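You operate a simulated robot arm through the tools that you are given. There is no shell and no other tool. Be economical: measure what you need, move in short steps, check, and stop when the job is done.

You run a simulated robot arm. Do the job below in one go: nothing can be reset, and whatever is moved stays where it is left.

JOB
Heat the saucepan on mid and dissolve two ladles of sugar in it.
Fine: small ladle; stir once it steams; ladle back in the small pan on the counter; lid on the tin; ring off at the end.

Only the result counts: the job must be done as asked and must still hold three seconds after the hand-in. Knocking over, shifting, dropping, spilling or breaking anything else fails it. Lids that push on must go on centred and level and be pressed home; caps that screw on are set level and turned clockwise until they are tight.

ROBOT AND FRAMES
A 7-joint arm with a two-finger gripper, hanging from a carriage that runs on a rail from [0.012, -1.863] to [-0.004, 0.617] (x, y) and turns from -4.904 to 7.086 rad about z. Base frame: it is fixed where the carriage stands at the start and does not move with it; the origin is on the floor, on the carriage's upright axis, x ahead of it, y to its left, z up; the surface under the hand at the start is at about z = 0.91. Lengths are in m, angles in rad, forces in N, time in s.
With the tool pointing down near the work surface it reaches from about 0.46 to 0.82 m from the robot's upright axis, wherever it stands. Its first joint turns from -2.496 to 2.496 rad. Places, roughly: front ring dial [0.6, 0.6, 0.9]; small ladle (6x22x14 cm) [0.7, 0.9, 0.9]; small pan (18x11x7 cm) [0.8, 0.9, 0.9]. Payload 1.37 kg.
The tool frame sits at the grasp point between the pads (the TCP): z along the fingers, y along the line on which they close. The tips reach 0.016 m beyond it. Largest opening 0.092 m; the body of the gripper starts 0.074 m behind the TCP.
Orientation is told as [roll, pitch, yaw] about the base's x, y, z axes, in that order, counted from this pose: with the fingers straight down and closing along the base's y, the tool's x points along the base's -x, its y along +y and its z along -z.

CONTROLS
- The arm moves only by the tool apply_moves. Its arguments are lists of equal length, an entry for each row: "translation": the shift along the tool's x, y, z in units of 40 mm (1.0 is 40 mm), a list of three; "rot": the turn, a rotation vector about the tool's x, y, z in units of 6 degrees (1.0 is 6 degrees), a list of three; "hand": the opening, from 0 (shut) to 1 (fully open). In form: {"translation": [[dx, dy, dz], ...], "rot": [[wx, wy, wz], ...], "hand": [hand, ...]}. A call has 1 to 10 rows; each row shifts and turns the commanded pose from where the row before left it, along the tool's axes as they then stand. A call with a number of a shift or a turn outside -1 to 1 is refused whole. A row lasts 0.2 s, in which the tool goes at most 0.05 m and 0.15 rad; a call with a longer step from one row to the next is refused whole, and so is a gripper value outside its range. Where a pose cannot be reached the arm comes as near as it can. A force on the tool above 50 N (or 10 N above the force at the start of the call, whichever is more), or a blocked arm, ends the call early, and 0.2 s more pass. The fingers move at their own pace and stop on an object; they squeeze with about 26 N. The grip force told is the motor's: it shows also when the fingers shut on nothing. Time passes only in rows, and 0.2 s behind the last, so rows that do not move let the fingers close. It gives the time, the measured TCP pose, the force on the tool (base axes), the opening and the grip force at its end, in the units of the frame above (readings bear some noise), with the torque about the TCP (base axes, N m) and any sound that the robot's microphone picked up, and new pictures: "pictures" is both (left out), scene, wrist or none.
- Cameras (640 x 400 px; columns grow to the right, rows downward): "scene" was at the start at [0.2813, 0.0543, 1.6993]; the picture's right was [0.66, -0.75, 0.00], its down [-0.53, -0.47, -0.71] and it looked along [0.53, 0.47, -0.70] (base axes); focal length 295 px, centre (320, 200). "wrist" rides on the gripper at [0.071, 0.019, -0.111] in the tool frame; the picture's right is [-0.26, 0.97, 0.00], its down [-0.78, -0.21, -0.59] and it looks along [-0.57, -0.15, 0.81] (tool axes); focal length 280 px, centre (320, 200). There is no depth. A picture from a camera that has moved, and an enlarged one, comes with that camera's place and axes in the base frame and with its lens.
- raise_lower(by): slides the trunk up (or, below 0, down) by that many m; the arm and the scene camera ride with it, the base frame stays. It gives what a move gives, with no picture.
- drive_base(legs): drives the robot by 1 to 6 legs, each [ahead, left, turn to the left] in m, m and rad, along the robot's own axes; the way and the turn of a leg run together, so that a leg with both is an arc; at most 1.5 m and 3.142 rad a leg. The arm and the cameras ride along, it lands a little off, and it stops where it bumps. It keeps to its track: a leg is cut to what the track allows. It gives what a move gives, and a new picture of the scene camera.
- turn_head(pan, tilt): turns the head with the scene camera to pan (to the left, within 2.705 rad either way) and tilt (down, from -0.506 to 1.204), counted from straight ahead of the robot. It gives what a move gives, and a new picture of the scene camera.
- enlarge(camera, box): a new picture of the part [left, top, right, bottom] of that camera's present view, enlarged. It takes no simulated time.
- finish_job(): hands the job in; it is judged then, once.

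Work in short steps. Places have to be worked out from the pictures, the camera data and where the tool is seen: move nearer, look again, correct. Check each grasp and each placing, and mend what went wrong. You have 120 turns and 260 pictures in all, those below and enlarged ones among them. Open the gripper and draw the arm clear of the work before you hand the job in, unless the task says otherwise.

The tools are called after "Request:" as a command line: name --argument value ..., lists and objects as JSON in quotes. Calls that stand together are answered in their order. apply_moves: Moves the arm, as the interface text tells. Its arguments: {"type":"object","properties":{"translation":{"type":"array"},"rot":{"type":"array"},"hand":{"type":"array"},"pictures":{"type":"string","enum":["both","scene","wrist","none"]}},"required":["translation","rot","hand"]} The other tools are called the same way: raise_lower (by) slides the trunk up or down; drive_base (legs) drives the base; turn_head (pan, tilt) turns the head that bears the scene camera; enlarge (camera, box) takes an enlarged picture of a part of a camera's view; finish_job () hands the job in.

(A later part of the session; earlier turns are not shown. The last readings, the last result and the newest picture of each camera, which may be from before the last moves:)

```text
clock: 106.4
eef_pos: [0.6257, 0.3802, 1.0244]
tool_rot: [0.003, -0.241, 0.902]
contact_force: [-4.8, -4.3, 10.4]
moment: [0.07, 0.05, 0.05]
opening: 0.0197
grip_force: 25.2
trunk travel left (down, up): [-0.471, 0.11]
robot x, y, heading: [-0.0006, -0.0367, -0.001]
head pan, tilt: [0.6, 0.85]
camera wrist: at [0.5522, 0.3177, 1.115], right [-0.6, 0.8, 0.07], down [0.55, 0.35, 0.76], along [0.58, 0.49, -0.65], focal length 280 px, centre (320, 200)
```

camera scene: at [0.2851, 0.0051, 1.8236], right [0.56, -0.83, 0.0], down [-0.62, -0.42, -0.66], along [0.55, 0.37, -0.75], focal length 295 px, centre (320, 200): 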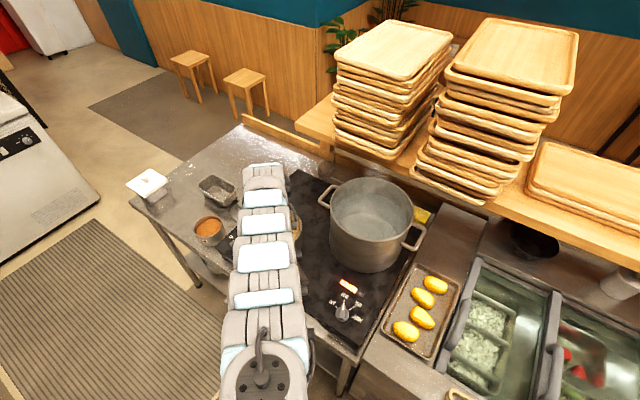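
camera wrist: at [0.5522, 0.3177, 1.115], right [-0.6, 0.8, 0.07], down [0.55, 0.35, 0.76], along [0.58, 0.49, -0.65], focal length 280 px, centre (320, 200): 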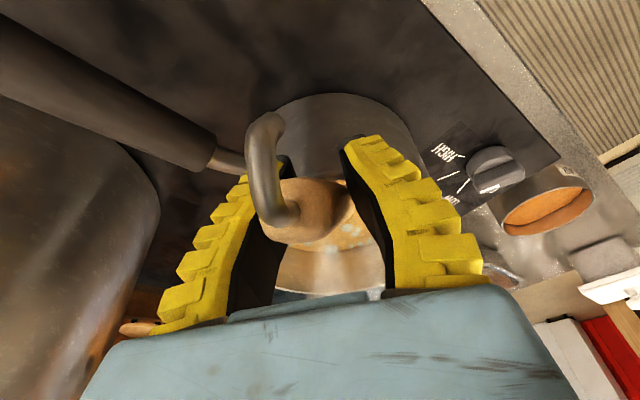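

Firm grip (2.0 cm). I raise 2 cm off the bottom and stir one gentle circle.

Request:
apply_moves --translation '[[-0.12, 0, -0.45], [-0.4, 0, 0.1], [0.14, 0.354, -0.035], [0.343, 0.146, -0.086], [0.343, -0.146, -0.086], [0.14, -0.354, -0.035], [-0.14, -0.354, 0.035], [-0.343, -0.146, 0.086], [-0.343, 0.146, 0.086], [-0.14, 0.354, 0.035]]' --rot '[[0, 0, 0], [0, 0, 0], [0, 0, 0], [0, 0, 0], [0, 0, 0], [0, 0, 0], [0, 0, 0], [0, 0, 0], [0, 0, 0], [0, 0, 0]]' --hand '[0, 0, 0, 0, 0, 0, 0, 0, 0, 0]' --pictures "wrist"

Request:
enlarge --camera "wrist" --box '[220, 80, 440, 310]'

```text
clock: 108.6
eef_pos: [0.6364, 0.3923, 1.0409]
tool_rot: [0.004, -0.238, 0.902]
contact_force: [-0.3, -2.1, -2.1]
moment: [-0.32, 0.21, -0.02]
opening: 0.0169
grip_force: 26.5
trunk travel left (down, up): [-0.471, 0.11]
robot x, y, heading: [-0.0004, -0.0361, -0.007]
head pan, tilt: [0.6, 0.85]
camera wrist: at [0.5624, 0.3298, 1.1313], right [-0.6, 0.8, 0.07], down [0.55, 0.35, 0.76], along [0.58, 0.49, -0.65], focal length 280 px, centre (320, 200)
```

wrist: 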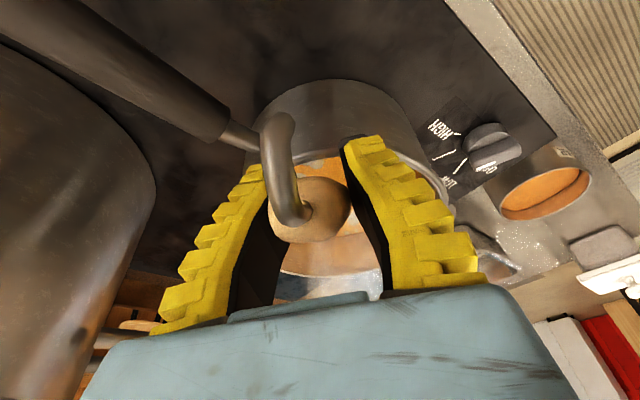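

```text
1.74 times, centred on (330, 195) of wrist
camera zoom: at [0.5624, 0.3298, 1.1313], right [-0.6, 0.8, 0.07], down [0.55, 0.35, 0.76], along [0.58, 0.49, -0.65], focal length 488 px, centre (303, 209)
```

zoom: 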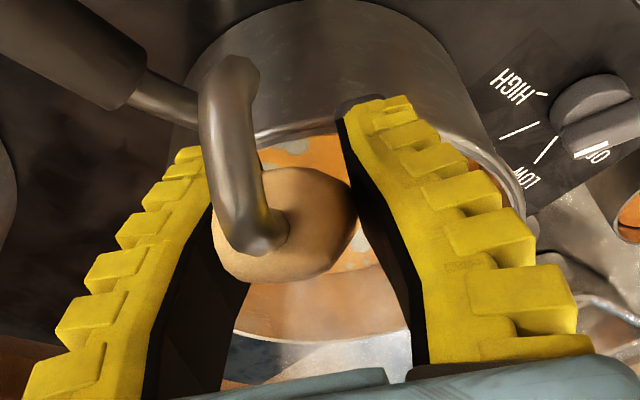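

Zoom on the dial to be sure it's still at MID.

Request:
enlarge --camera "wrist" --box '[420, 90, 560, 200]'

```text
3.64 times, centred on (490, 145) of wrist
camera zoom: at [0.5624, 0.3298, 1.1313], right [-0.6, 0.8, 0.07], down [0.55, 0.35, 0.76], along [0.58, 0.49, -0.65], focal length 1020 px, centre (-298, 400)
```

zoom: 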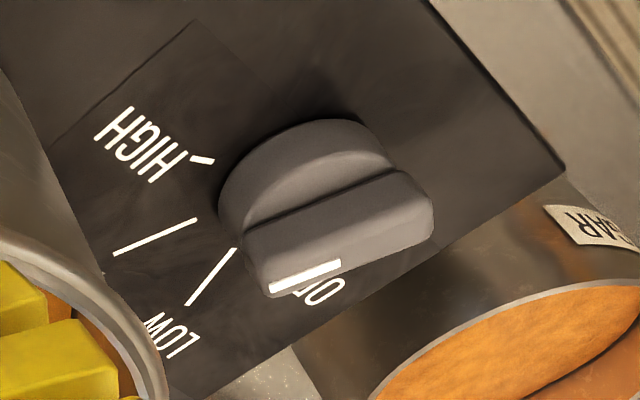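

Still MID. The torque suggests the bowl presses on the wall; I back off 2 cm and up 1 cm and make another circle.

Request:
apply_moves --translation '[[0.42, 0, -0.37], [-0.3, 0, 0.07], [0.14, 0.354, -0.035], [0.343, 0.146, -0.086], [0.343, -0.146, -0.086], [0.14, -0.354, -0.035], [-0.14, -0.354, 0.035], [-0.343, -0.146, 0.086], [-0.343, 0.146, 0.086], [-0.14, 0.354, 0.035]]' --rot '[[0, 0, 0], [0, 0, 0], [0, 0, 0], [0, 0, 0], [0, 0, 0], [0, 0, 0], [0, 0, 0], [0, 0, 0], [0, 0, 0], [0, 0, 0]]' --hand '[0, 0, 0, 0, 0, 0, 0, 0, 0, 0]' --pictures "scene"

Request:
enlarge --camera "scene" --box '[220, 170, 340, 270]'

```text
clock: 110.8
eef_pos: [0.6328, 0.3877, 1.0528]
tool_rot: [0.002, -0.24, 0.905]
contact_force: [0.7, -0.9, -0.5]
moment: [0.01, 0.06, -0.03]
opening: 0.016
grip_force: 26.0
trunk travel left (down, up): [-0.471, 0.11]
robot x, y, heading: [-0.0001, -0.039, -0.005]
head pan, tilt: [0.6, 0.85]
camera scene: at [0.2852, 0.005, 1.8236], right [0.56, -0.83, 0.0], down [-0.62, -0.42, -0.66], along [0.55, 0.37, -0.75], focal length 295 px, centre (320, 200)
```

scene: 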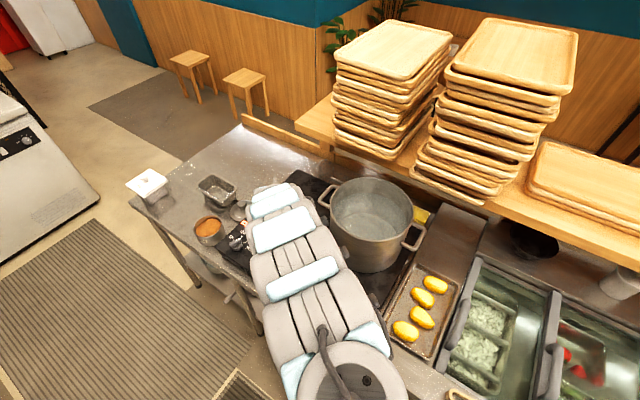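

```text
4.00 times, centred on (280, 220) of scene
camera zoom: at [0.2852, 0.005, 1.8236], right [0.56, -0.83, 0.0], down [-0.62, -0.42, -0.66], along [0.55, 0.37, -0.75], focal length 1181 px, centre (480, 120)
```

zoom: 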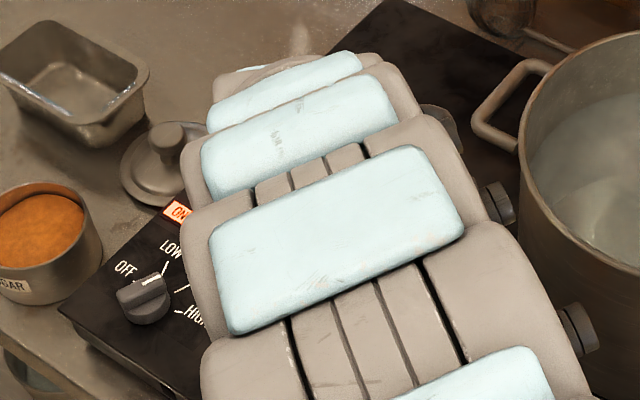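

No load now. One more circle and a wrist view to see the liquid.

Request:
apply_moves --translation '[[0.14, 0.354, -0.035], [0.343, 0.146, -0.086], [0.343, -0.146, -0.086], [0.14, -0.354, -0.035], [-0.14, -0.354, 0.035], [-0.343, -0.146, 0.086], [-0.343, 0.146, 0.086], [-0.14, 0.354, 0.035]]' --rot '[[0, 0, 0], [0, 0, 0], [0, 0, 0], [0, 0, 0], [0, 0, 0], [0, 0, 0], [0, 0, 0], [0, 0, 0]]' --hand '[0, 0, 0, 0, 0, 0, 0, 0]' --pictures "wrist"

Request:
enlarge --camera "wrist" --box '[220, 80, 440, 310]'

```text
clock: 112.6
eef_pos: [0.6332, 0.3871, 1.0524]
tool_rot: [0.002, -0.241, 0.903]
contact_force: [-0.8, -0.7, 0.3]
moment: [-0.02, 0.02, 0.01]
opening: 0.0161
grip_force: 25.9
trunk travel left (down, up): [-0.471, 0.11]
robot x, y, heading: [0.0036, -0.038, -0.006]
head pan, tilt: [0.6, 0.85]
camera wrist: at [0.5594, 0.3252, 1.1441], right [-0.6, 0.8, 0.06], down [0.55, 0.35, 0.76], along [0.58, 0.49, -0.65], focal length 280 px, centre (320, 200)
```

wrist: 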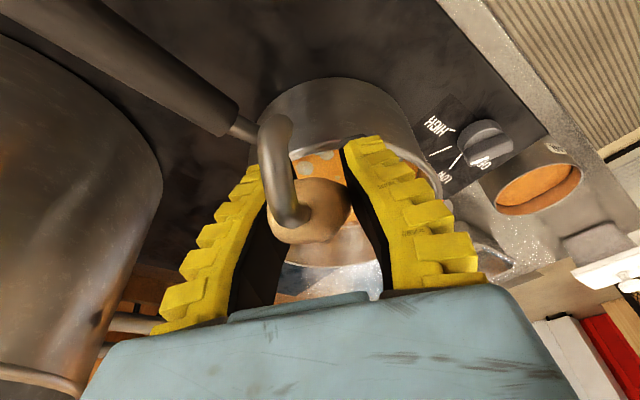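

```text
1.74 times, centred on (330, 195) of wrist
camera zoom: at [0.5594, 0.3252, 1.1441], right [-0.6, 0.8, 0.06], down [0.55, 0.35, 0.76], along [0.58, 0.49, -0.65], focal length 488 px, centre (303, 209)
```

zoom: 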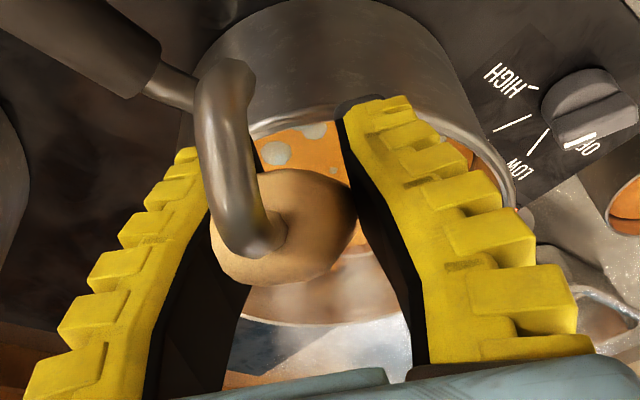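

The liquid has turned a uniform amber. I raise the ladle out with the trunk and look at the bowl.

Request:
raise_lower --by 0.1

Request:
apply_moves --translation '[[0, 0, 0]]' --rot '[[0, 0, 0]]' --hand '[0]' --pictures "wrist"

Request:
enlarge --camera "scene" --box '[220, 170, 360, 280]'

```text
clock: 113.9
eef_pos: [0.633, 0.3878, 1.1528]
tool_rot: [0.002, -0.24, 0.903]
contact_force: [0.0, 0.1, -0.2]
moment: [-0.05, 0.04, -0.02]
opening: 0.0161
grip_force: 26.4
trunk travel left (down, up): [-0.571, 0.01]
robot x, y, heading: [-0.0019, -0.0355, -0.003]
head pan, tilt: [0.6, 0.85]
```

```text
clock: 114.3
eef_pos: [0.6333, 0.3879, 1.1528]
tool_rot: [0.002, -0.241, 0.902]
contact_force: [0.0, 0.7, -0.8]
moment: [-0.06, 0.01, 0.02]
opening: 0.0161
grip_force: 26.3
trunk travel left (down, up): [-0.571, 0.01]
robot x, y, heading: [-0.0019, -0.0357, -0.0]
head pan, tilt: [0.6, 0.85]
camera wrist: at [0.559, 0.3251, 1.2437], right [-0.6, 0.8, 0.07], down [0.55, 0.35, 0.76], along [0.58, 0.49, -0.65], focal length 280 px, centre (320, 200)
```

wrist: 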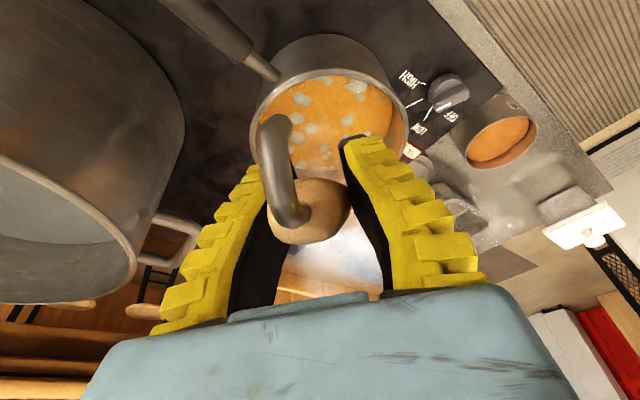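

```text
3.64 times, centred on (290, 225) of scene
camera zoom: at [0.2851, 0.005, 1.9236], right [0.56, -0.83, 0.0], down [-0.62, -0.42, -0.66], along [0.55, 0.37, -0.75], focal length 1073 px, centre (429, 109)
```

zoom: 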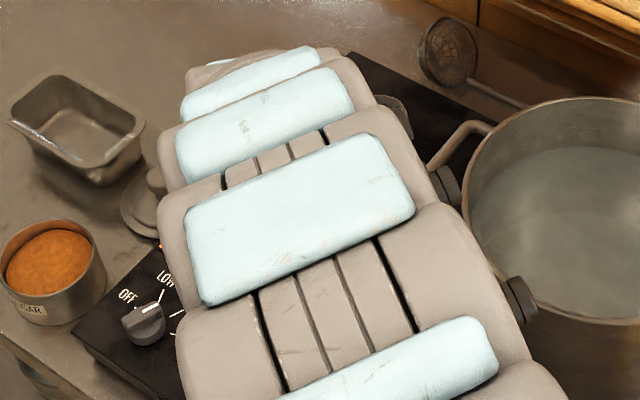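

Liquid is uniformly amber. The bowl is hidden behind the handle and may hold syrup, so I tip it nose-down 30° over the pan to drain it.

Request:
apply_moves --translation '[[0.1, 0, -0.28], [-0.1, 0, -0.28], [-0.2, 0, -0.28], [-0.3, 0, -0.28], [-0.3, 0, -0.1], [0, 0, 0], [0, 0, 0]]' --rot '[[0, 1, 0], [0, 1, 0], [0, 1, 0], [0, 1, 0], [0, 1, 0], [0, 0, 0], [0, 0, 0]]' --hand '[0, 0, 0, 0, 0, 0, 0]' --pictures "wrist"

Request:
enlarge --camera "scene" --box '[220, 150, 380, 280]'

```text
clock: 115.9
eef_pos: [0.6347, 0.3921, 1.1871]
tool_rot: [0.003, 0.072, 0.904]
contact_force: [0.0, 0.3, -1.4]
moment: [-0.02, 0.01, 0.02]
opening: 0.0162
grip_force: 26.0
out of reach, approached as far as the arm can: row 4, 5
trunk travel left (down, up): [-0.571, 0.01]
robot x, y, heading: [0.0006, -0.038, 0.001]
head pan, tilt: [0.6, 0.85]
camera wrist: at [0.5818, 0.3543, 1.3024], right [-0.6, 0.8, -0.02], down [0.68, 0.51, 0.53], along [0.43, 0.3, -0.85], focal length 280 px, centre (320, 200)
```

wrist: 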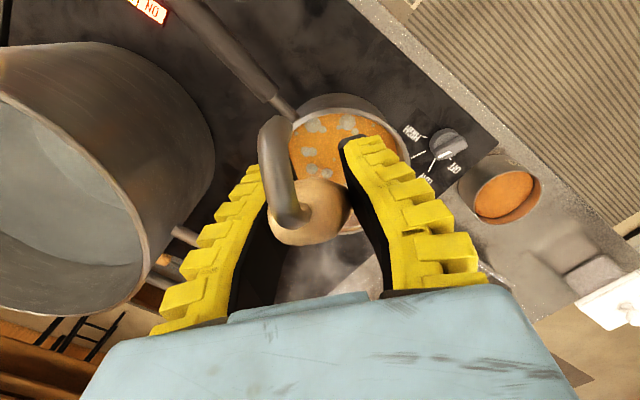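

```text
3.08 times, centred on (300, 215) of scene
camera zoom: at [0.2851, 0.005, 1.9236], right [0.56, -0.83, 0.0], down [-0.62, -0.42, -0.66], along [0.55, 0.37, -0.75], focal length 908 px, centre (382, 154)
```

zoom: 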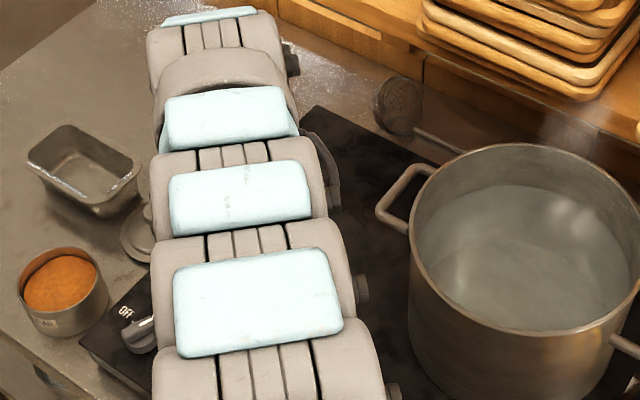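

Enough drained. Now to the small pan: drive left 0.48 m with the ladle high, then turn yaw back to 0 over the free counter.

Request:
drive_base --legs '[[0, 0.48, 0]]'

Request:
apply_moves --translation '[[0, 0, 0], [0, 0, 0], [0, 0, 0], [0, 0, 0], [0, 0, 0], [0, 0, 0], [0, 0, 0], [0, 0, 0], [0, 0, 0], [0, 0, 0]]' --rot '[[0, -0.7, 0], [0, 0, 1], [0, 0, 1], [0, 0, 1], [0, 0, 1], [0, 0, 1], [0, 0, 1], [0, 0, 1], [0, 0, 1], [0, 0, 0.63]]' --hand '[0, 0, 0, 0, 0, 0, 0, 0, 0, 0]' --pictures "both"

```text
clock: 118.8
eef_pos: [0.6332, 0.8692, 1.1871]
tool_rot: [0.005, 0.074, 0.902]
contact_force: [-1.0, -1.0, 0.2]
moment: [-0.01, 0.0, -0.05]
opening: 0.0161
grip_force: 26.2
trunk travel left (down, up): [-0.571, 0.01]
robot x, y, heading: [-0.0041, 0.4407, -0.003]
head pan, tilt: [0.6, 0.85]
camera scene: at [0.282, 0.4836, 1.9236], right [0.56, -0.83, 0.0], down [-0.62, -0.42, -0.66], along [0.55, 0.37, -0.75], focal length 295 px, centre (320, 200)
```

scene: 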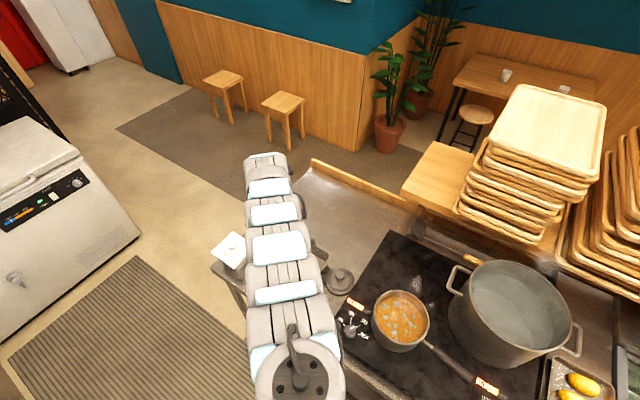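

```text
clock: 121.0
eef_pos: [0.6353, 0.8696, 1.1858]
tool_rot: [0.0, 0.002, -0.003]
contact_force: [0.2, 0.2, -1.1]
moment: [-0.02, 0.07, 0.03]
opening: 0.0162
grip_force: 26.4
trunk travel left (down, up): [-0.571, 0.01]
robot x, y, heading: [-0.0025, 0.4399, -0.005]
head pan, tilt: [0.6, 0.85]
camera scene: at [0.282, 0.4836, 1.9236], right [0.56, -0.83, 0.0], down [-0.62, -0.42, -0.66], along [0.55, 0.37, -0.75], focal length 295 px, centre (320, 200)
camera wrist: at [0.5633, 0.889, 1.2973], right [0.27, 0.96, 0.0], down [0.78, -0.22, 0.59], along [0.57, -0.15, -0.81], focal length 280 px, centre (320, 200)
```

scene: 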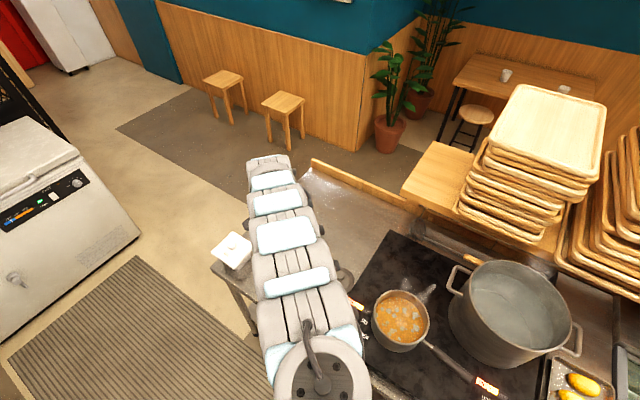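
wrist: 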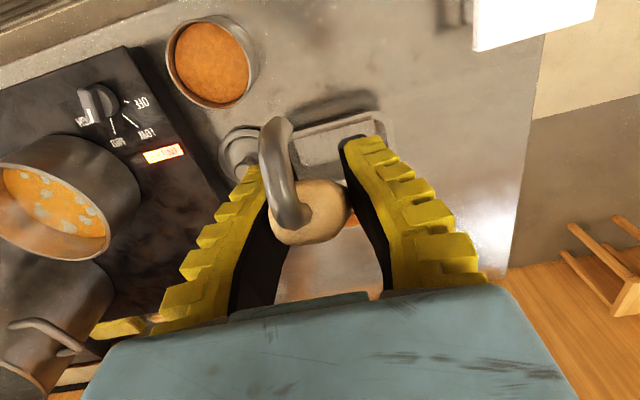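

The stove looks clean. I raise the arm 7 cm and lower the trunk 13 cm so the head camera can see the bowl past the arm.

Request:
apply_moves --translation '[[-0.2, 0, -0.85], [-0.2, 0, -0.85], [0, 0, 0]]' --rot '[[0, 0, 0], [0, 0, 0], [0, 0, 0]]' --hand '[0, 0, 0]' --pictures "none"

Request:
raise_lower --by -0.13

Request:
turn_head --pan 0.85 --tilt 0.9

Request:
enlarge --camera "scene" --box '[280, 170, 420, 270]'

```text
clock: 121.8
eef_pos: [0.6488, 0.8687, 1.2542]
tool_rot: [0.001, 0.004, -0.002]
contact_force: [1.0, -0.1, -0.7]
moment: [-0.01, 0.02, 0.0]
opening: 0.016
grip_force: 25.8
trunk travel left (down, up): [-0.571, 0.01]
robot x, y, heading: [-0.0016, 0.442, -0.007]
head pan, tilt: [0.6, 0.85]
```

```text
clock: 123.4
eef_pos: [0.6482, 0.8696, 1.1245]
tool_rot: [0.002, 0.0, -0.003]
contact_force: [0.1, -0.4, 0.2]
moment: [0.0, 0.06, 0.06]
opening: 0.0161
grip_force: 26.2
trunk travel left (down, up): [-0.441, 0.14]
robot x, y, heading: [-0.0056, 0.4448, -0.006]
head pan, tilt: [0.6, 0.85]
```

```text
clock: 124.1
eef_pos: [0.6479, 0.8689, 1.1236]
tool_rot: [0.001, 0.003, -0.001]
contact_force: [0.1, 0.8, -1.6]
moment: [-0.01, 0.05, -0.03]
opening: 0.0162
grip_force: 26.0
trunk travel left (down, up): [-0.441, 0.14]
robot x, y, heading: [-0.0027, 0.4419, 0.0]
head pan, tilt: [0.85, 0.901]
camera scene: at [0.2675, 0.4962, 1.7897], right [0.75, -0.66, 0.0], down [-0.52, -0.59, -0.62], along [0.41, 0.46, -0.78], focal length 295 px, centre (320, 200)
```

scene: 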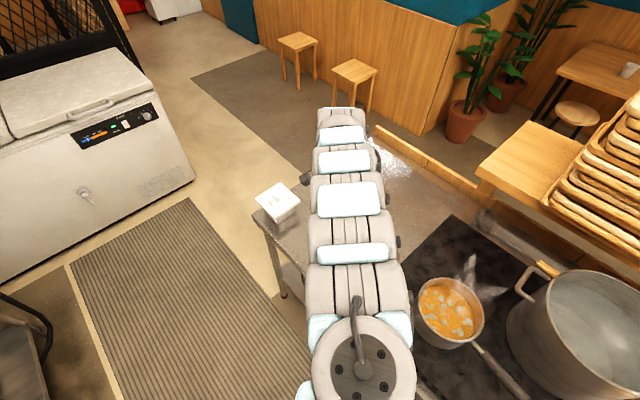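

```text
4.00 times, centred on (350, 220) of scene
camera zoom: at [0.2675, 0.4962, 1.7897], right [0.75, -0.66, 0.0], down [-0.52, -0.59, -0.62], along [0.41, 0.46, -0.78], focal length 1181 px, centre (200, 120)
```

zoom: 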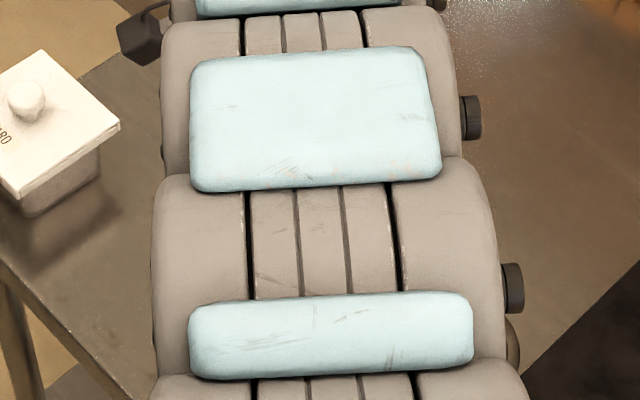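

The arm still blocks the head view; I use the wrist view to locate the pan rim.

Request:
apply_moves --translation '[[0, 0, 0]]' --rot '[[0, 0, 0]]' --hand '[0]' --pictures "wrist"

Request:
enlarge --camera "wrist" --box '[200, 70, 440, 300]'

```text
clock: 124.5
eef_pos: [0.648, 0.8689, 1.1226]
tool_rot: [0.002, 0.002, -0.001]
contact_force: [-0.5, -0.6, 0.4]
moment: [-0.01, 0.03, 0.01]
opening: 0.0161
grip_force: 26.1
trunk travel left (down, up): [-0.441, 0.14]
robot x, y, heading: [-0.0054, 0.4422, -0.003]
head pan, tilt: [0.85, 0.901]
camera wrist: at [0.578, 0.8887, 1.2345], right [0.26, 0.96, 0.0], down [0.78, -0.21, 0.59], along [0.57, -0.15, -0.81], focal length 280 px, centre (320, 200)
```

wrist: 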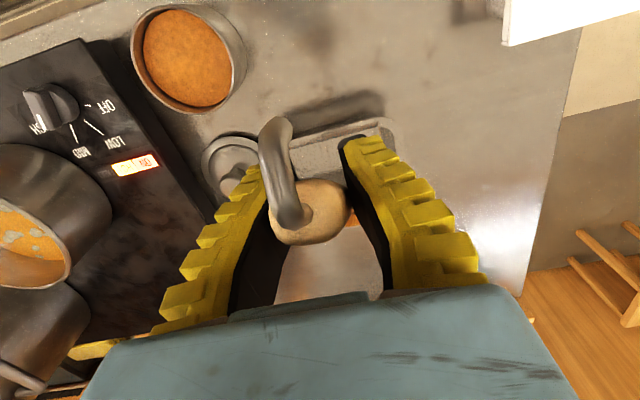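

```text
1.74 times, centred on (320, 185) of wrist
camera zoom: at [0.578, 0.8887, 1.2345], right [0.26, 0.96, 0.0], down [0.78, -0.21, 0.59], along [0.57, -0.15, -0.81], focal length 488 px, centre (320, 226)
```

zoom: 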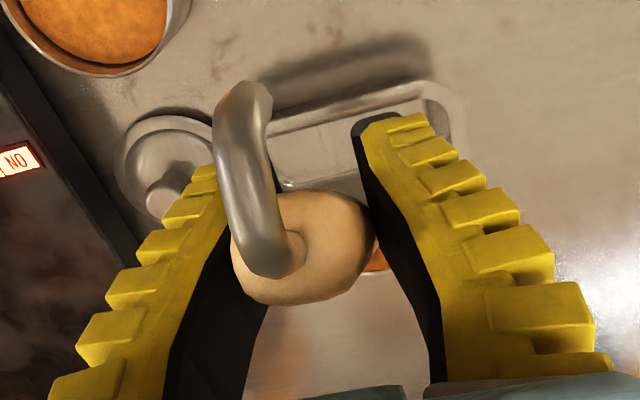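

An orange patch shows beside the handle, so the bowl may hold syrup. Close zoom.

Request:
enlarge --camera "wrist" --box '[330, 195, 380, 245]'

```text
8.00 times, centred on (355, 220) of wrist
camera zoom: at [0.578, 0.8887, 1.2345], right [0.26, 0.96, 0.0], down [0.78, -0.21, 0.59], along [0.57, -0.15, -0.81], focal length 2243 px, centre (40, 40)
```

zoom: 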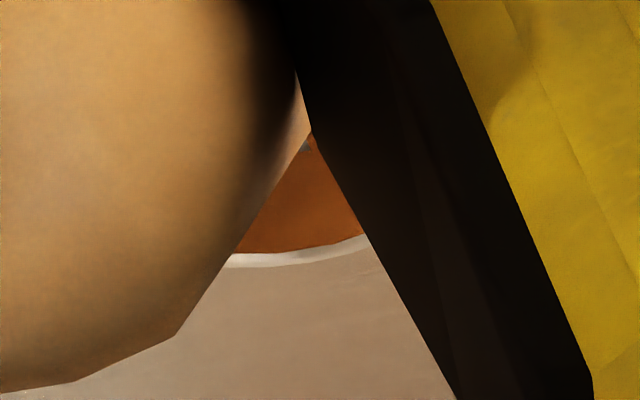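

It could be syrup, so I'll play safe and tip it back into the saucepan. Turn to yaw 0.73 with the bowl level, raise, and drive back right.

Request:
apply_moves --translation '[[0, 0, 0], [0, 0, 0], [0, 0, 0], [0, 0, 0], [0, 0, 0], [0, 0, 0], [0, 0, 0], [0, 0, 0], [0, 0, 0], [0, 0, 0]]' --rot '[[0, -1, 0], [0, -1, 0], [-0.21, 0, -0.97], [-0.21, 0, -0.97], [-0.21, 0, -0.97], [-0.21, 0, -0.97], [-0.21, 0, -0.97], [-0.21, 0, -0.97], [-0.21, 0, -0.97], [0, 0, 0]]' --hand '[0, 0, 0, 0, 0, 0, 0, 0, 0, 0]' --pictures "none"

Request:
raise_lower --by 0.08

Request:
drive_base --legs '[[0, -0.53, 0]]'

```text
clock: 126.7
eef_pos: [0.6481, 0.8688, 1.124]
tool_rot: [0.006, -0.209, 0.726]
contact_force: [-0.2, -0.3, -0.3]
moment: [-0.02, 0.07, 0.05]
opening: 0.0162
grip_force: 26.3
trunk travel left (down, up): [-0.441, 0.14]
robot x, y, heading: [-0.0018, 0.4388, -0.006]
head pan, tilt: [0.85, 0.901]
```

```text
clock: 127.9
eef_pos: [0.6486, 0.8695, 1.2032]
tool_rot: [0.005, -0.209, 0.723]
contact_force: [0.1, 0.1, -0.7]
moment: [-0.02, 0.0, -0.02]
opening: 0.0161
grip_force: 26.2
trunk travel left (down, up): [-0.521, 0.06]
robot x, y, heading: [-0.001, 0.4397, -0.003]
head pan, tilt: [0.85, 0.901]
```

```text
clock: 131.0
eef_pos: [0.651, 0.3327, 1.2032]
tool_rot: [0.006, -0.209, 0.728]
contact_force: [0.2, 0.6, -0.5]
moment: [0.02, 0.01, -0.01]
opening: 0.0162
grip_force: 26.0
trunk travel left (down, up): [-0.521, 0.06]
robot x, y, heading: [0.0002, -0.0926, 0.003]
head pan, tilt: [0.85, 0.901]
camera scene: at [0.2708, -0.0403, 1.8697], right [0.75, -0.66, 0.0], down [-0.52, -0.59, -0.62], along [0.41, 0.47, -0.78], focal length 295 px, centre (320, 200)
```

scene: 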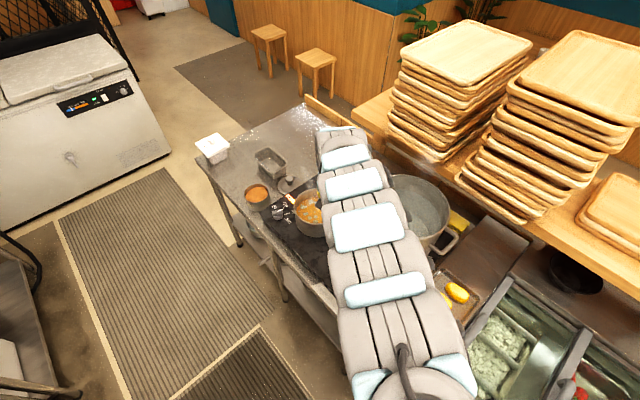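

Bowl ≈ (0.763, 0.433, 1.105). I shift it to the pan centre and lower with the trunk.

Request:
apply_moves --translation '[[0.13, 0.45, -0.03], [0.13, 0.45, -0.03], [0.13, 0.45, -0.03], [0, 0, 0]]' --rot '[[0, 0, 0], [0, 0, 0], [0, 0, 0], [0, 0, 0]]' --hand '[0, 0, 0, 0]' --pictures "none"

Request:
raise_lower --by -0.06

Request:
apply_moves --translation '[[0, 0.257, 0], [0, 0.257, 0], [0, 0.257, 0], [0, 0.257, 0]]' --rot '[[0.978, 0, -0.208], [0.978, 0, -0.208], [0.978, 0, -0.208], [0.978, 0, -0.208]]' --hand '[0, 0, 0, 0]' --pictures "scene"

Request:
enlarge --camera "scene" --box '[260, 170, 400, 280]'

```text
clock: 132.0
eef_pos: [0.6042, 0.3636, 1.2058]
tool_rot: [0.006, -0.21, 0.726]
contact_force: [-0.8, -0.1, -0.1]
moment: [-0.05, 0.02, 0.02]
opening: 0.0162
grip_force: 25.9
trunk travel left (down, up): [-0.521, 0.06]
robot x, y, heading: [-0.0023, -0.0967, -0.004]
head pan, tilt: [0.85, 0.901]
```

```text
clock: 133.0
eef_pos: [0.6041, 0.3636, 1.1447]
tool_rot: [0.005, -0.208, 0.727]
contact_force: [0.1, -0.2, 0.2]
moment: [-0.02, 0.02, 0.02]
opening: 0.0161
grip_force: 26.2
trunk travel left (down, up): [-0.461, 0.12]
robot x, y, heading: [0.0003, -0.1009, -0.005]
head pan, tilt: [0.85, 0.901]
```

```text
clock: 134.0
eef_pos: [0.5786, 0.3915, 1.138]
tool_rot: [-0.425, -0.189, 0.813]
contact_force: [0.3, -0.7, -0.3]
moment: [0.0, 0.07, -0.03]
opening: 0.0159
grip_force: 25.8
trunk travel left (down, up): [-0.461, 0.12]
robot x, y, heading: [-0.0028, -0.0956, -0.006]
head pan, tilt: [0.85, 0.901]
camera scene: at [0.271, -0.0404, 1.8097], right [0.75, -0.66, 0.0], down [-0.52, -0.59, -0.62], along [0.41, 0.47, -0.78], focal length 295 px, centre (320, 200)
```

scene: 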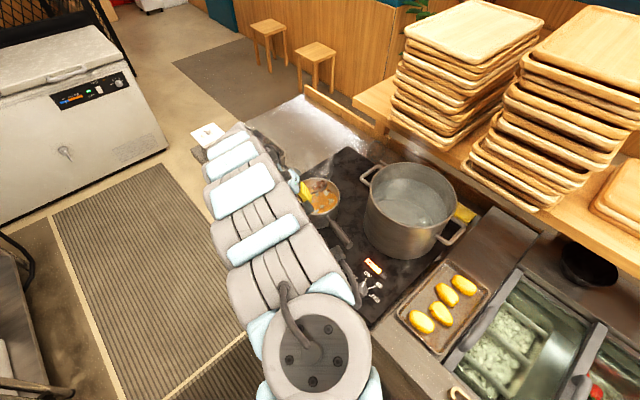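

```text
3.64 times, centred on (330, 225) of scene
camera zoom: at [0.271, -0.0404, 1.8097], right [0.75, -0.66, 0.0], down [-0.52, -0.59, -0.62], along [0.41, 0.47, -0.78], focal length 1073 px, centre (284, 109)
```

zoom: 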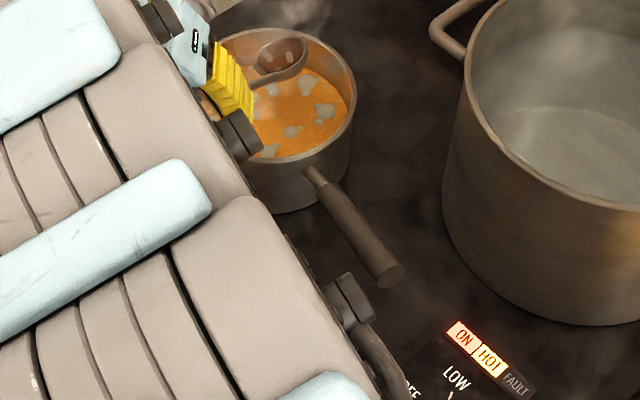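

Request:
enlarge --camera "scene" --box '[305, 170, 350, 205]'

```text
11.43 times, centred on (328, 188) of scene
camera zoom: at [0.271, -0.0404, 1.8097], right [0.75, -0.66, 0.0], down [-0.52, -0.59, -0.62], along [0.41, 0.47, -0.78], focal length 3373 px, centre (234, 343)
```

zoom: 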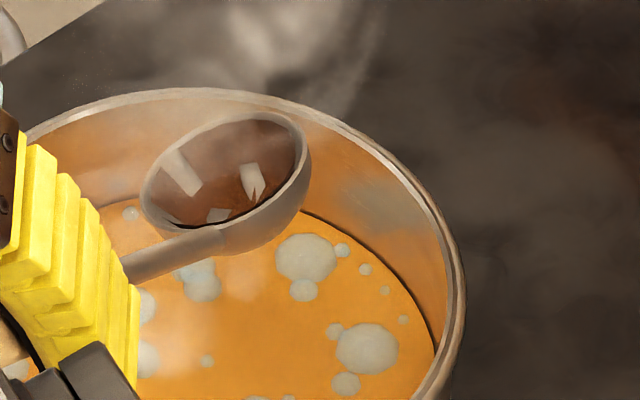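

It looks like bare reflecting metal, but to be sure I shift it inward and roll another 24°.

Request:
apply_moves --translation '[[0.5, -0.45, 0.1], [0, 0.257, 0], [0, 0.257, 0], [0, 0.257, 0], [0, 0.257, 0], [0, 0, 0]]' --rot '[[0, 0, 0], [0.978, 0, -0.208], [0.978, 0, -0.208], [0.978, 0, -0.208], [0.978, 0, -0.208], [0, 0, 0]]' --hand '[0, 0, 0, 0, 0, 0]' --pictures "none"

Request:
enlarge --camera "scene" --box '[290, 165, 360, 220]'

```text
clock: 135.4
eef_pos: [0.5542, 0.3923, 1.1156]
tool_rot: [-0.844, -0.139, 0.885]
contact_force: [-0.3, 0.1, -0.7]
moment: [-0.01, 0.03, 0.02]
opening: 0.0159
grip_force: 25.8
trunk travel left (down, up): [-0.461, 0.12]
robot x, y, heading: [-0.0016, -0.0952, -0.003]
head pan, tilt: [0.85, 0.901]
```

```text
7.27 times, centred on (325, 192) of scene
camera zoom: at [0.2707, -0.0403, 1.8097], right [0.75, -0.66, 0.0], down [-0.52, -0.59, -0.62], along [0.41, 0.47, -0.78], focal length 2146 px, centre (284, 254)
```

zoom: 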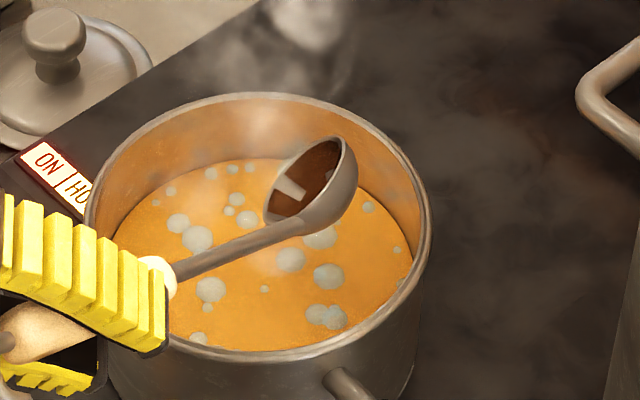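

The bowl is empty and the stove clean. Unroll, raise and drive back to the small pan.

Request:
apply_moves --translation '[[0, -0.257, 0], [0, -0.257, 0], [0, -0.257, 0], [0, -0.257, 0], [0, -0.257, 0], [0, -0.257, 0], [0, -0.257, 0], [0, -0.257, 0], [0, 0, 0]]' --rot '[[-0.978, 0, 0.208], [-0.978, 0, 0.208], [-0.978, 0, 0.208], [-0.978, 0, 0.208], [-0.978, 0, 0.208], [-0.978, 0, 0.208], [-0.978, 0, 0.208], [-0.978, 0, 0.208], [0, 0, 0]]' --hand '[0, 0, 0, 0, 0, 0, 0, 0, 0]' --pictures "none"

Request:
raise_lower --by 0.06

Request:
drive_base --legs '[[0, 0.53, 0]]'

Request:
apply_moves --translation '[[0, 0, 0], [0, 0, 0], [0, 0, 0], [0, 0, 0], [0, 0, 0], [0, 0, 0], [0, 0, 0], [0, 0, 0], [0, 0, 0], [0, 0, 0]]' --rot '[[0.21, 0, 0.97], [0.21, 0, 0.97], [0.21, 0, 0.97], [0.21, 0, 0.97], [0.21, 0, 0.97], [0.21, 0, 0.97], [0.21, 0, 0.97], [0, 1, 0], [0, 1, 0], [0, 0, 0]]' --hand '[0, 0, 0, 0, 0, 0, 0, 0, 0, 0]' --pictures "wrist"

```text
clock: 137.4
eef_pos: [0.6154, 0.3518, 1.1459]
tool_rot: [0.008, -0.205, 0.725]
contact_force: [-0.1, 0.6, 0.1]
moment: [0.0, 0.0, -0.02]
opening: 0.0161
grip_force: 26.0
out of reach, approached as far as the arm can: row 5, 6, 8
trunk travel left (down, up): [-0.461, 0.12]
robot x, y, heading: [0.0015, -0.0986, 0.003]
head pan, tilt: [0.85, 0.901]
```

```text
clock: 138.4
eef_pos: [0.6131, 0.353, 1.2063]
tool_rot: [0.003, -0.205, 0.729]
contact_force: [0.0, -0.3, -0.8]
moment: [-0.03, 0.07, -0.01]
opening: 0.0161
grip_force: 26.0
trunk travel left (down, up): [-0.521, 0.06]
robot x, y, heading: [0.0006, -0.0964, -0.001]
head pan, tilt: [0.85, 0.901]
```

```text
clock: 141.5
eef_pos: [0.6071, 0.8893, 1.2056]
tool_rot: [0.004, -0.205, 0.735]
contact_force: [0.3, 0.1, -0.8]
moment: [-0.01, 0.04, -0.01]
opening: 0.0161
grip_force: 25.9
trunk travel left (down, up): [-0.521, 0.06]
robot x, y, heading: [-0.0038, 0.4356, 0.003]
head pan, tilt: [0.85, 0.901]
camera scene: at [0.2669, 0.4945, 1.8697], right [0.75, -0.66, 0.0], down [-0.51, -0.59, -0.62], along [0.41, 0.47, -0.78], focal length 295 px, centre (320, 200)
```

scene: 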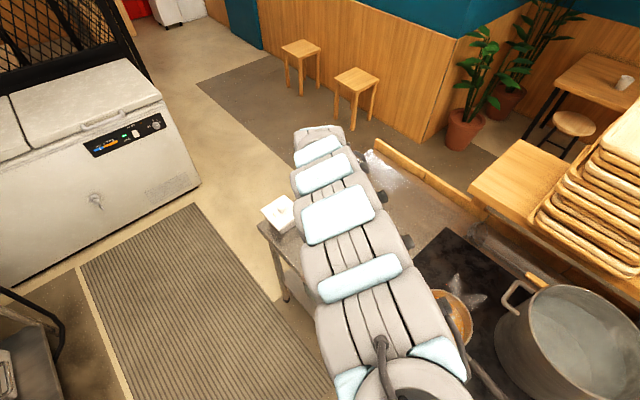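

```text
clock: 143.7
eef_pos: [0.6081, 0.8898, 1.2051]
tool_rot: [-0.001, 0.005, 0.009]
contact_force: [0.4, 0.2, -0.2]
moment: [0.0, -0.02, 0.03]
opening: 0.0164
grip_force: 26.1
trunk travel left (down, up): [-0.521, 0.06]
robot x, y, heading: [-0.0024, 0.4361, 0.001]
head pan, tilt: [0.85, 0.901]
camera wrist: at [0.5373, 0.909, 1.3165], right [0.25, 0.97, 0.0], down [0.78, -0.21, 0.58], along [0.57, -0.15, -0.81], focal length 280 px, centre (320, 200)
```

wrist: 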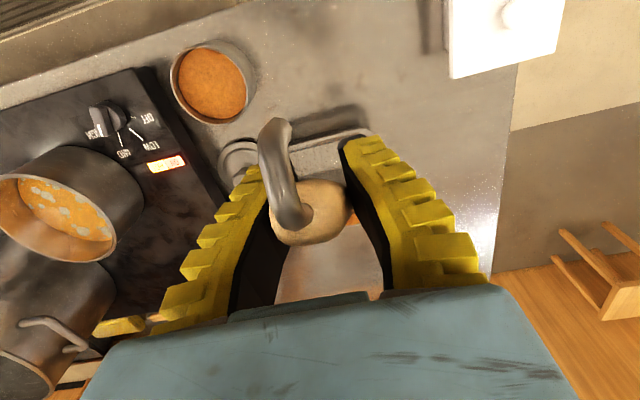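

Move the bowl over the pan centre (TCP ≈ (0.626, 0.863)), lowering the trunk 10 cm; then look.

Request:
apply_moves --translation '[[-0.45, -0.67, 0], [0, 0, 0]]' --rot '[[0, 0, 0], [0, 0, 0.08]]' --hand '[0, 0]' --pictures "none"

Request:
raise_lower --by -0.1

Request:
apply_moves --translation '[[0, 0, 0]]' --rot '[[0, 0, 0]]' --hand '[0]' --pictures "wrist"

Request:
enlarge --camera "wrist" --box '[220, 90, 420, 290]'

```text
clock: 144.3
eef_pos: [0.6269, 0.8628, 1.2072]
tool_rot: [-0.002, 0.005, -0.002]
contact_force: [0.3, 0.5, -0.9]
moment: [0.04, 0.03, 0.0]
opening: 0.0162
grip_force: 25.9
trunk travel left (down, up): [-0.521, 0.06]
robot x, y, heading: [-0.0046, 0.4366, 0.005]
head pan, tilt: [0.85, 0.901]
```

```text
clock: 145.6
eef_pos: [0.6266, 0.8639, 1.1069]
tool_rot: [0.0, 0.005, 0.0]
contact_force: [0.1, 0.6, 0.2]
moment: [-0.01, 0.04, -0.01]
opening: 0.0163
grip_force: 25.7
trunk travel left (down, up): [-0.421, 0.16]
robot x, y, heading: [-0.003, 0.4358, 0.002]
head pan, tilt: [0.85, 0.901]
```

```text
clock: 146.0
eef_pos: [0.6269, 0.8632, 1.1062]
tool_rot: [0.0, 0.006, -0.001]
contact_force: [0.5, 0.7, -0.6]
moment: [-0.02, 0.04, -0.01]
opening: 0.016
grip_force: 26.1
trunk travel left (down, up): [-0.421, 0.16]
robot x, y, heading: [-0.0018, 0.4338, 0.001]
head pan, tilt: [0.85, 0.901]
camera wrist: at [0.5566, 0.8838, 1.2178], right [0.26, 0.96, 0.0], down [0.78, -0.21, 0.59], along [0.56, -0.16, -0.81], focal length 280 px, centre (320, 200)
```

wrist: 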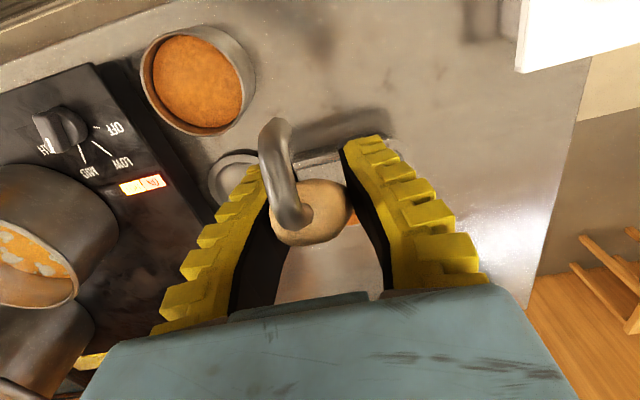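

```text
2.00 times, centred on (320, 190) of wrist
camera zoom: at [0.5566, 0.8838, 1.2178], right [0.26, 0.96, 0.0], down [0.78, -0.21, 0.59], along [0.56, -0.16, -0.81], focal length 561 px, centre (320, 220)
```

zoom: 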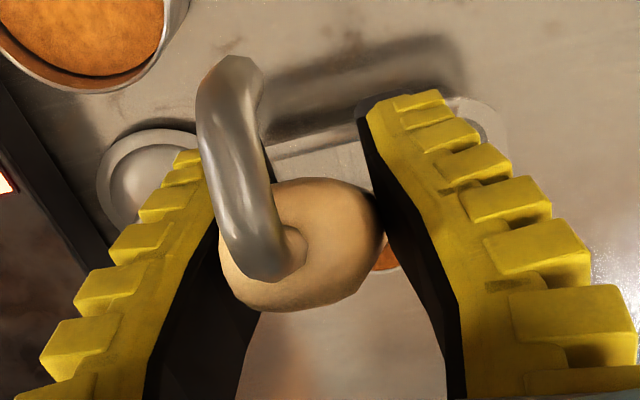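

Near rim of the pan is at x≈0.705, so its centre is ≈ (0.757, 0.858). I nudge 7 mm forward and lower in stages.

Request:
apply_moves --translation '[[-0.17, -0.08, 0.3], [0, 0, 0.6], [0, 0, 0.6], [0, 0, 0.4], [0, 0, 0]]' --rot '[[0, 0, 0], [0, 0, 0], [0, 0, 0], [0, 0, 0], [0, 0, 0]]' --hand '[0, 0, 0, 0, 0]' --pictures "both"

Request:
enlarge --camera "wrist" --box '[220, 90, 420, 290]'

```text
clock: 147.2
eef_pos: [0.6326, 0.8596, 1.0307]
tool_rot: [-0.003, 0.004, 0.001]
contact_force: [-0.3, -1.0, -1.1]
moment: [0.02, 0.01, 0.02]
opening: 0.0162
grip_force: 26.2
trunk travel left (down, up): [-0.421, 0.16]
robot x, y, heading: [-0.0012, 0.4364, 0.007]
head pan, tilt: [0.85, 0.901]
camera scene: at [0.2669, 0.4945, 1.7697], right [0.75, -0.66, 0.0], down [-0.51, -0.59, -0.62], along [0.41, 0.47, -0.78], focal length 295 px, centre (320, 200)
camera wrist: at [0.5623, 0.8794, 1.1417], right [0.26, 0.97, 0.0], down [0.78, -0.21, 0.59], along [0.56, -0.16, -0.81], focal length 280 px, centre (320, 200)
```

scene: 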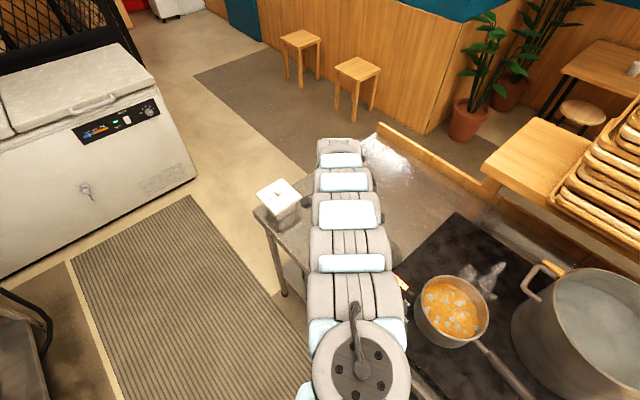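
wrist: 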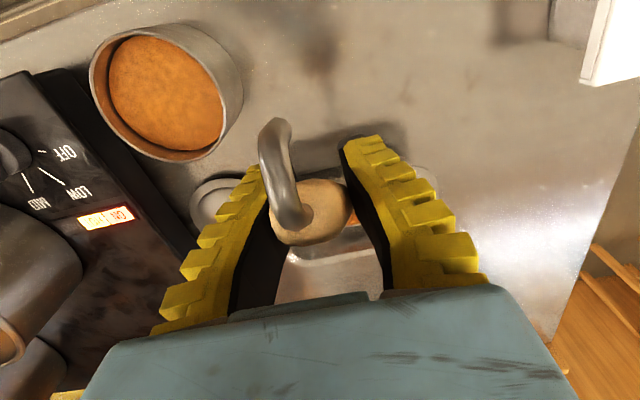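

```text
2.00 times, centred on (320, 190) of wrist
camera zoom: at [0.5623, 0.8794, 1.1417], right [0.26, 0.97, 0.0], down [0.78, -0.21, 0.59], along [0.56, -0.16, -0.81], focal length 561 px, centre (320, 220)
```

zoom: 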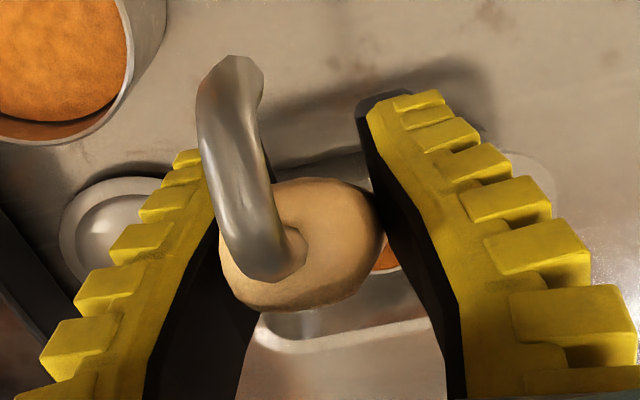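

The bowl is inside the pan outline with the far rim well ahead. Continue down 3 cm gently.

Request:
apply_moves --translation '[[0, 0, 0.3], [0, 0, 0.3], [0, 0, 0.15], [0, 0, 0]]' --rot '[[0, 0, 0], [0, 0, 0], [0, 0, 0], [0, 0, 0]]' --hand '[0, 0, 0, 0]' --pictures "wrist"

Request:
enlarge --camera "wrist" --box '[220, 90, 420, 290]'

```text
clock: 148.2
eef_pos: [0.6339, 0.8604, 1.0024]
tool_rot: [0.0, 0.003, -0.001]
contact_force: [1.6, 0.6, 7.2]
moment: [-0.01, -0.68, 0.02]
opening: 0.0173
grip_force: 25.7
trunk travel left (down, up): [-0.421, 0.16]
robot x, y, heading: [-0.0047, 0.4379, 0.001]
head pan, tilt: [0.85, 0.901]
camera wrist: at [0.564, 0.8802, 1.1129], right [0.26, 0.96, 0.0], down [0.78, -0.21, 0.59], along [0.57, -0.15, -0.81], focal length 280 px, centre (320, 200)
```

wrist: 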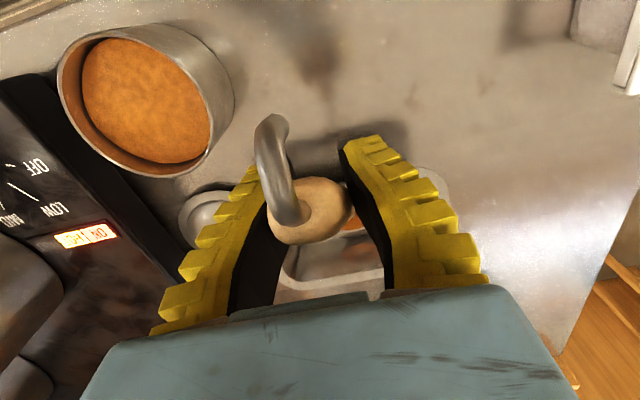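

```text
2.00 times, centred on (320, 190) of wrist
camera zoom: at [0.564, 0.8802, 1.1129], right [0.26, 0.96, 0.0], down [0.78, -0.21, 0.59], along [0.57, -0.15, -0.81], focal length 561 px, centre (320, 220)
```

zoom: 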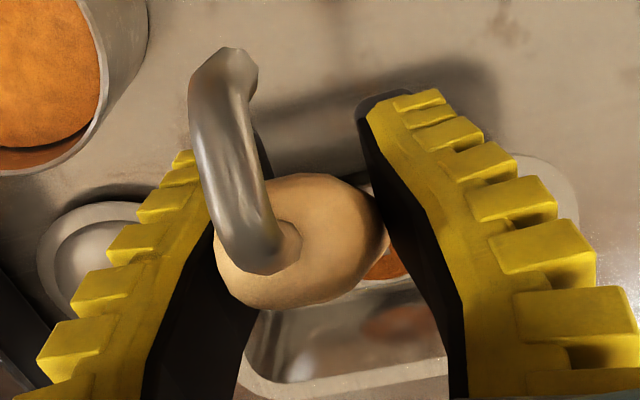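

The bowl touches the pan bottom. I release and rise straight up.

Request:
apply_moves --translation '[[0, 0, -0.05], [0, 0, 0], [0, 0, 0], [0, 0, 0], [0, 0, -0.5], [0, 0, -0.9], [0, 0, -0.9], [0, 0, -0.6]]' --rot '[[0, 0, 0], [0, 0, 0], [0, 0, 0], [0, 0, 0], [0, 0, 0], [0, 0, 0], [0, 0, 0], [0, 0, 0]]' --hand '[0.3, 0.6, 1, 1, 1, 1, 1, 1]' --pictures "wrist"

Request:
enlarge --camera "wrist" --box '[180, 60, 440, 280]'

```text
clock: 150.0
eef_pos: [0.6335, 0.8615, 1.1187]
tool_rot: [0.0, 0.004, -0.001]
contact_force: [-0.5, 0.6, 0.4]
moment: [0.01, -0.03, -0.02]
opening: 0.0919
grip_force: 0.0
trunk travel left (down, up): [-0.421, 0.16]
robot x, y, heading: [-0.0014, 0.4384, 0.005]
head pan, tilt: [0.85, 0.901]
camera wrist: at [0.5626, 0.8822, 1.2301], right [0.26, 0.96, 0.0], down [0.78, -0.21, 0.59], along [0.56, -0.16, -0.81], focal length 280 px, centre (320, 200)
```

wrist: 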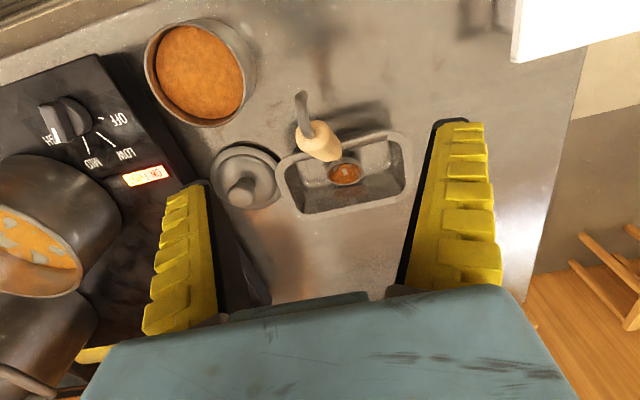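

```text
1.82 times, centred on (310, 170) of wrist
camera zoom: at [0.5626, 0.8822, 1.2301], right [0.26, 0.96, 0.0], down [0.78, -0.21, 0.59], along [0.56, -0.16, -0.81], focal length 510 px, centre (338, 254)
```

zoom: 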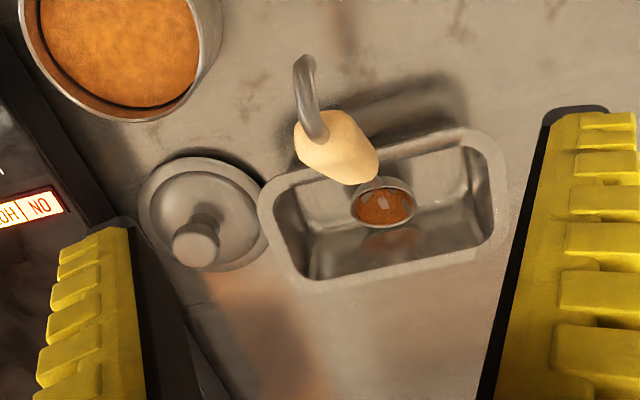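

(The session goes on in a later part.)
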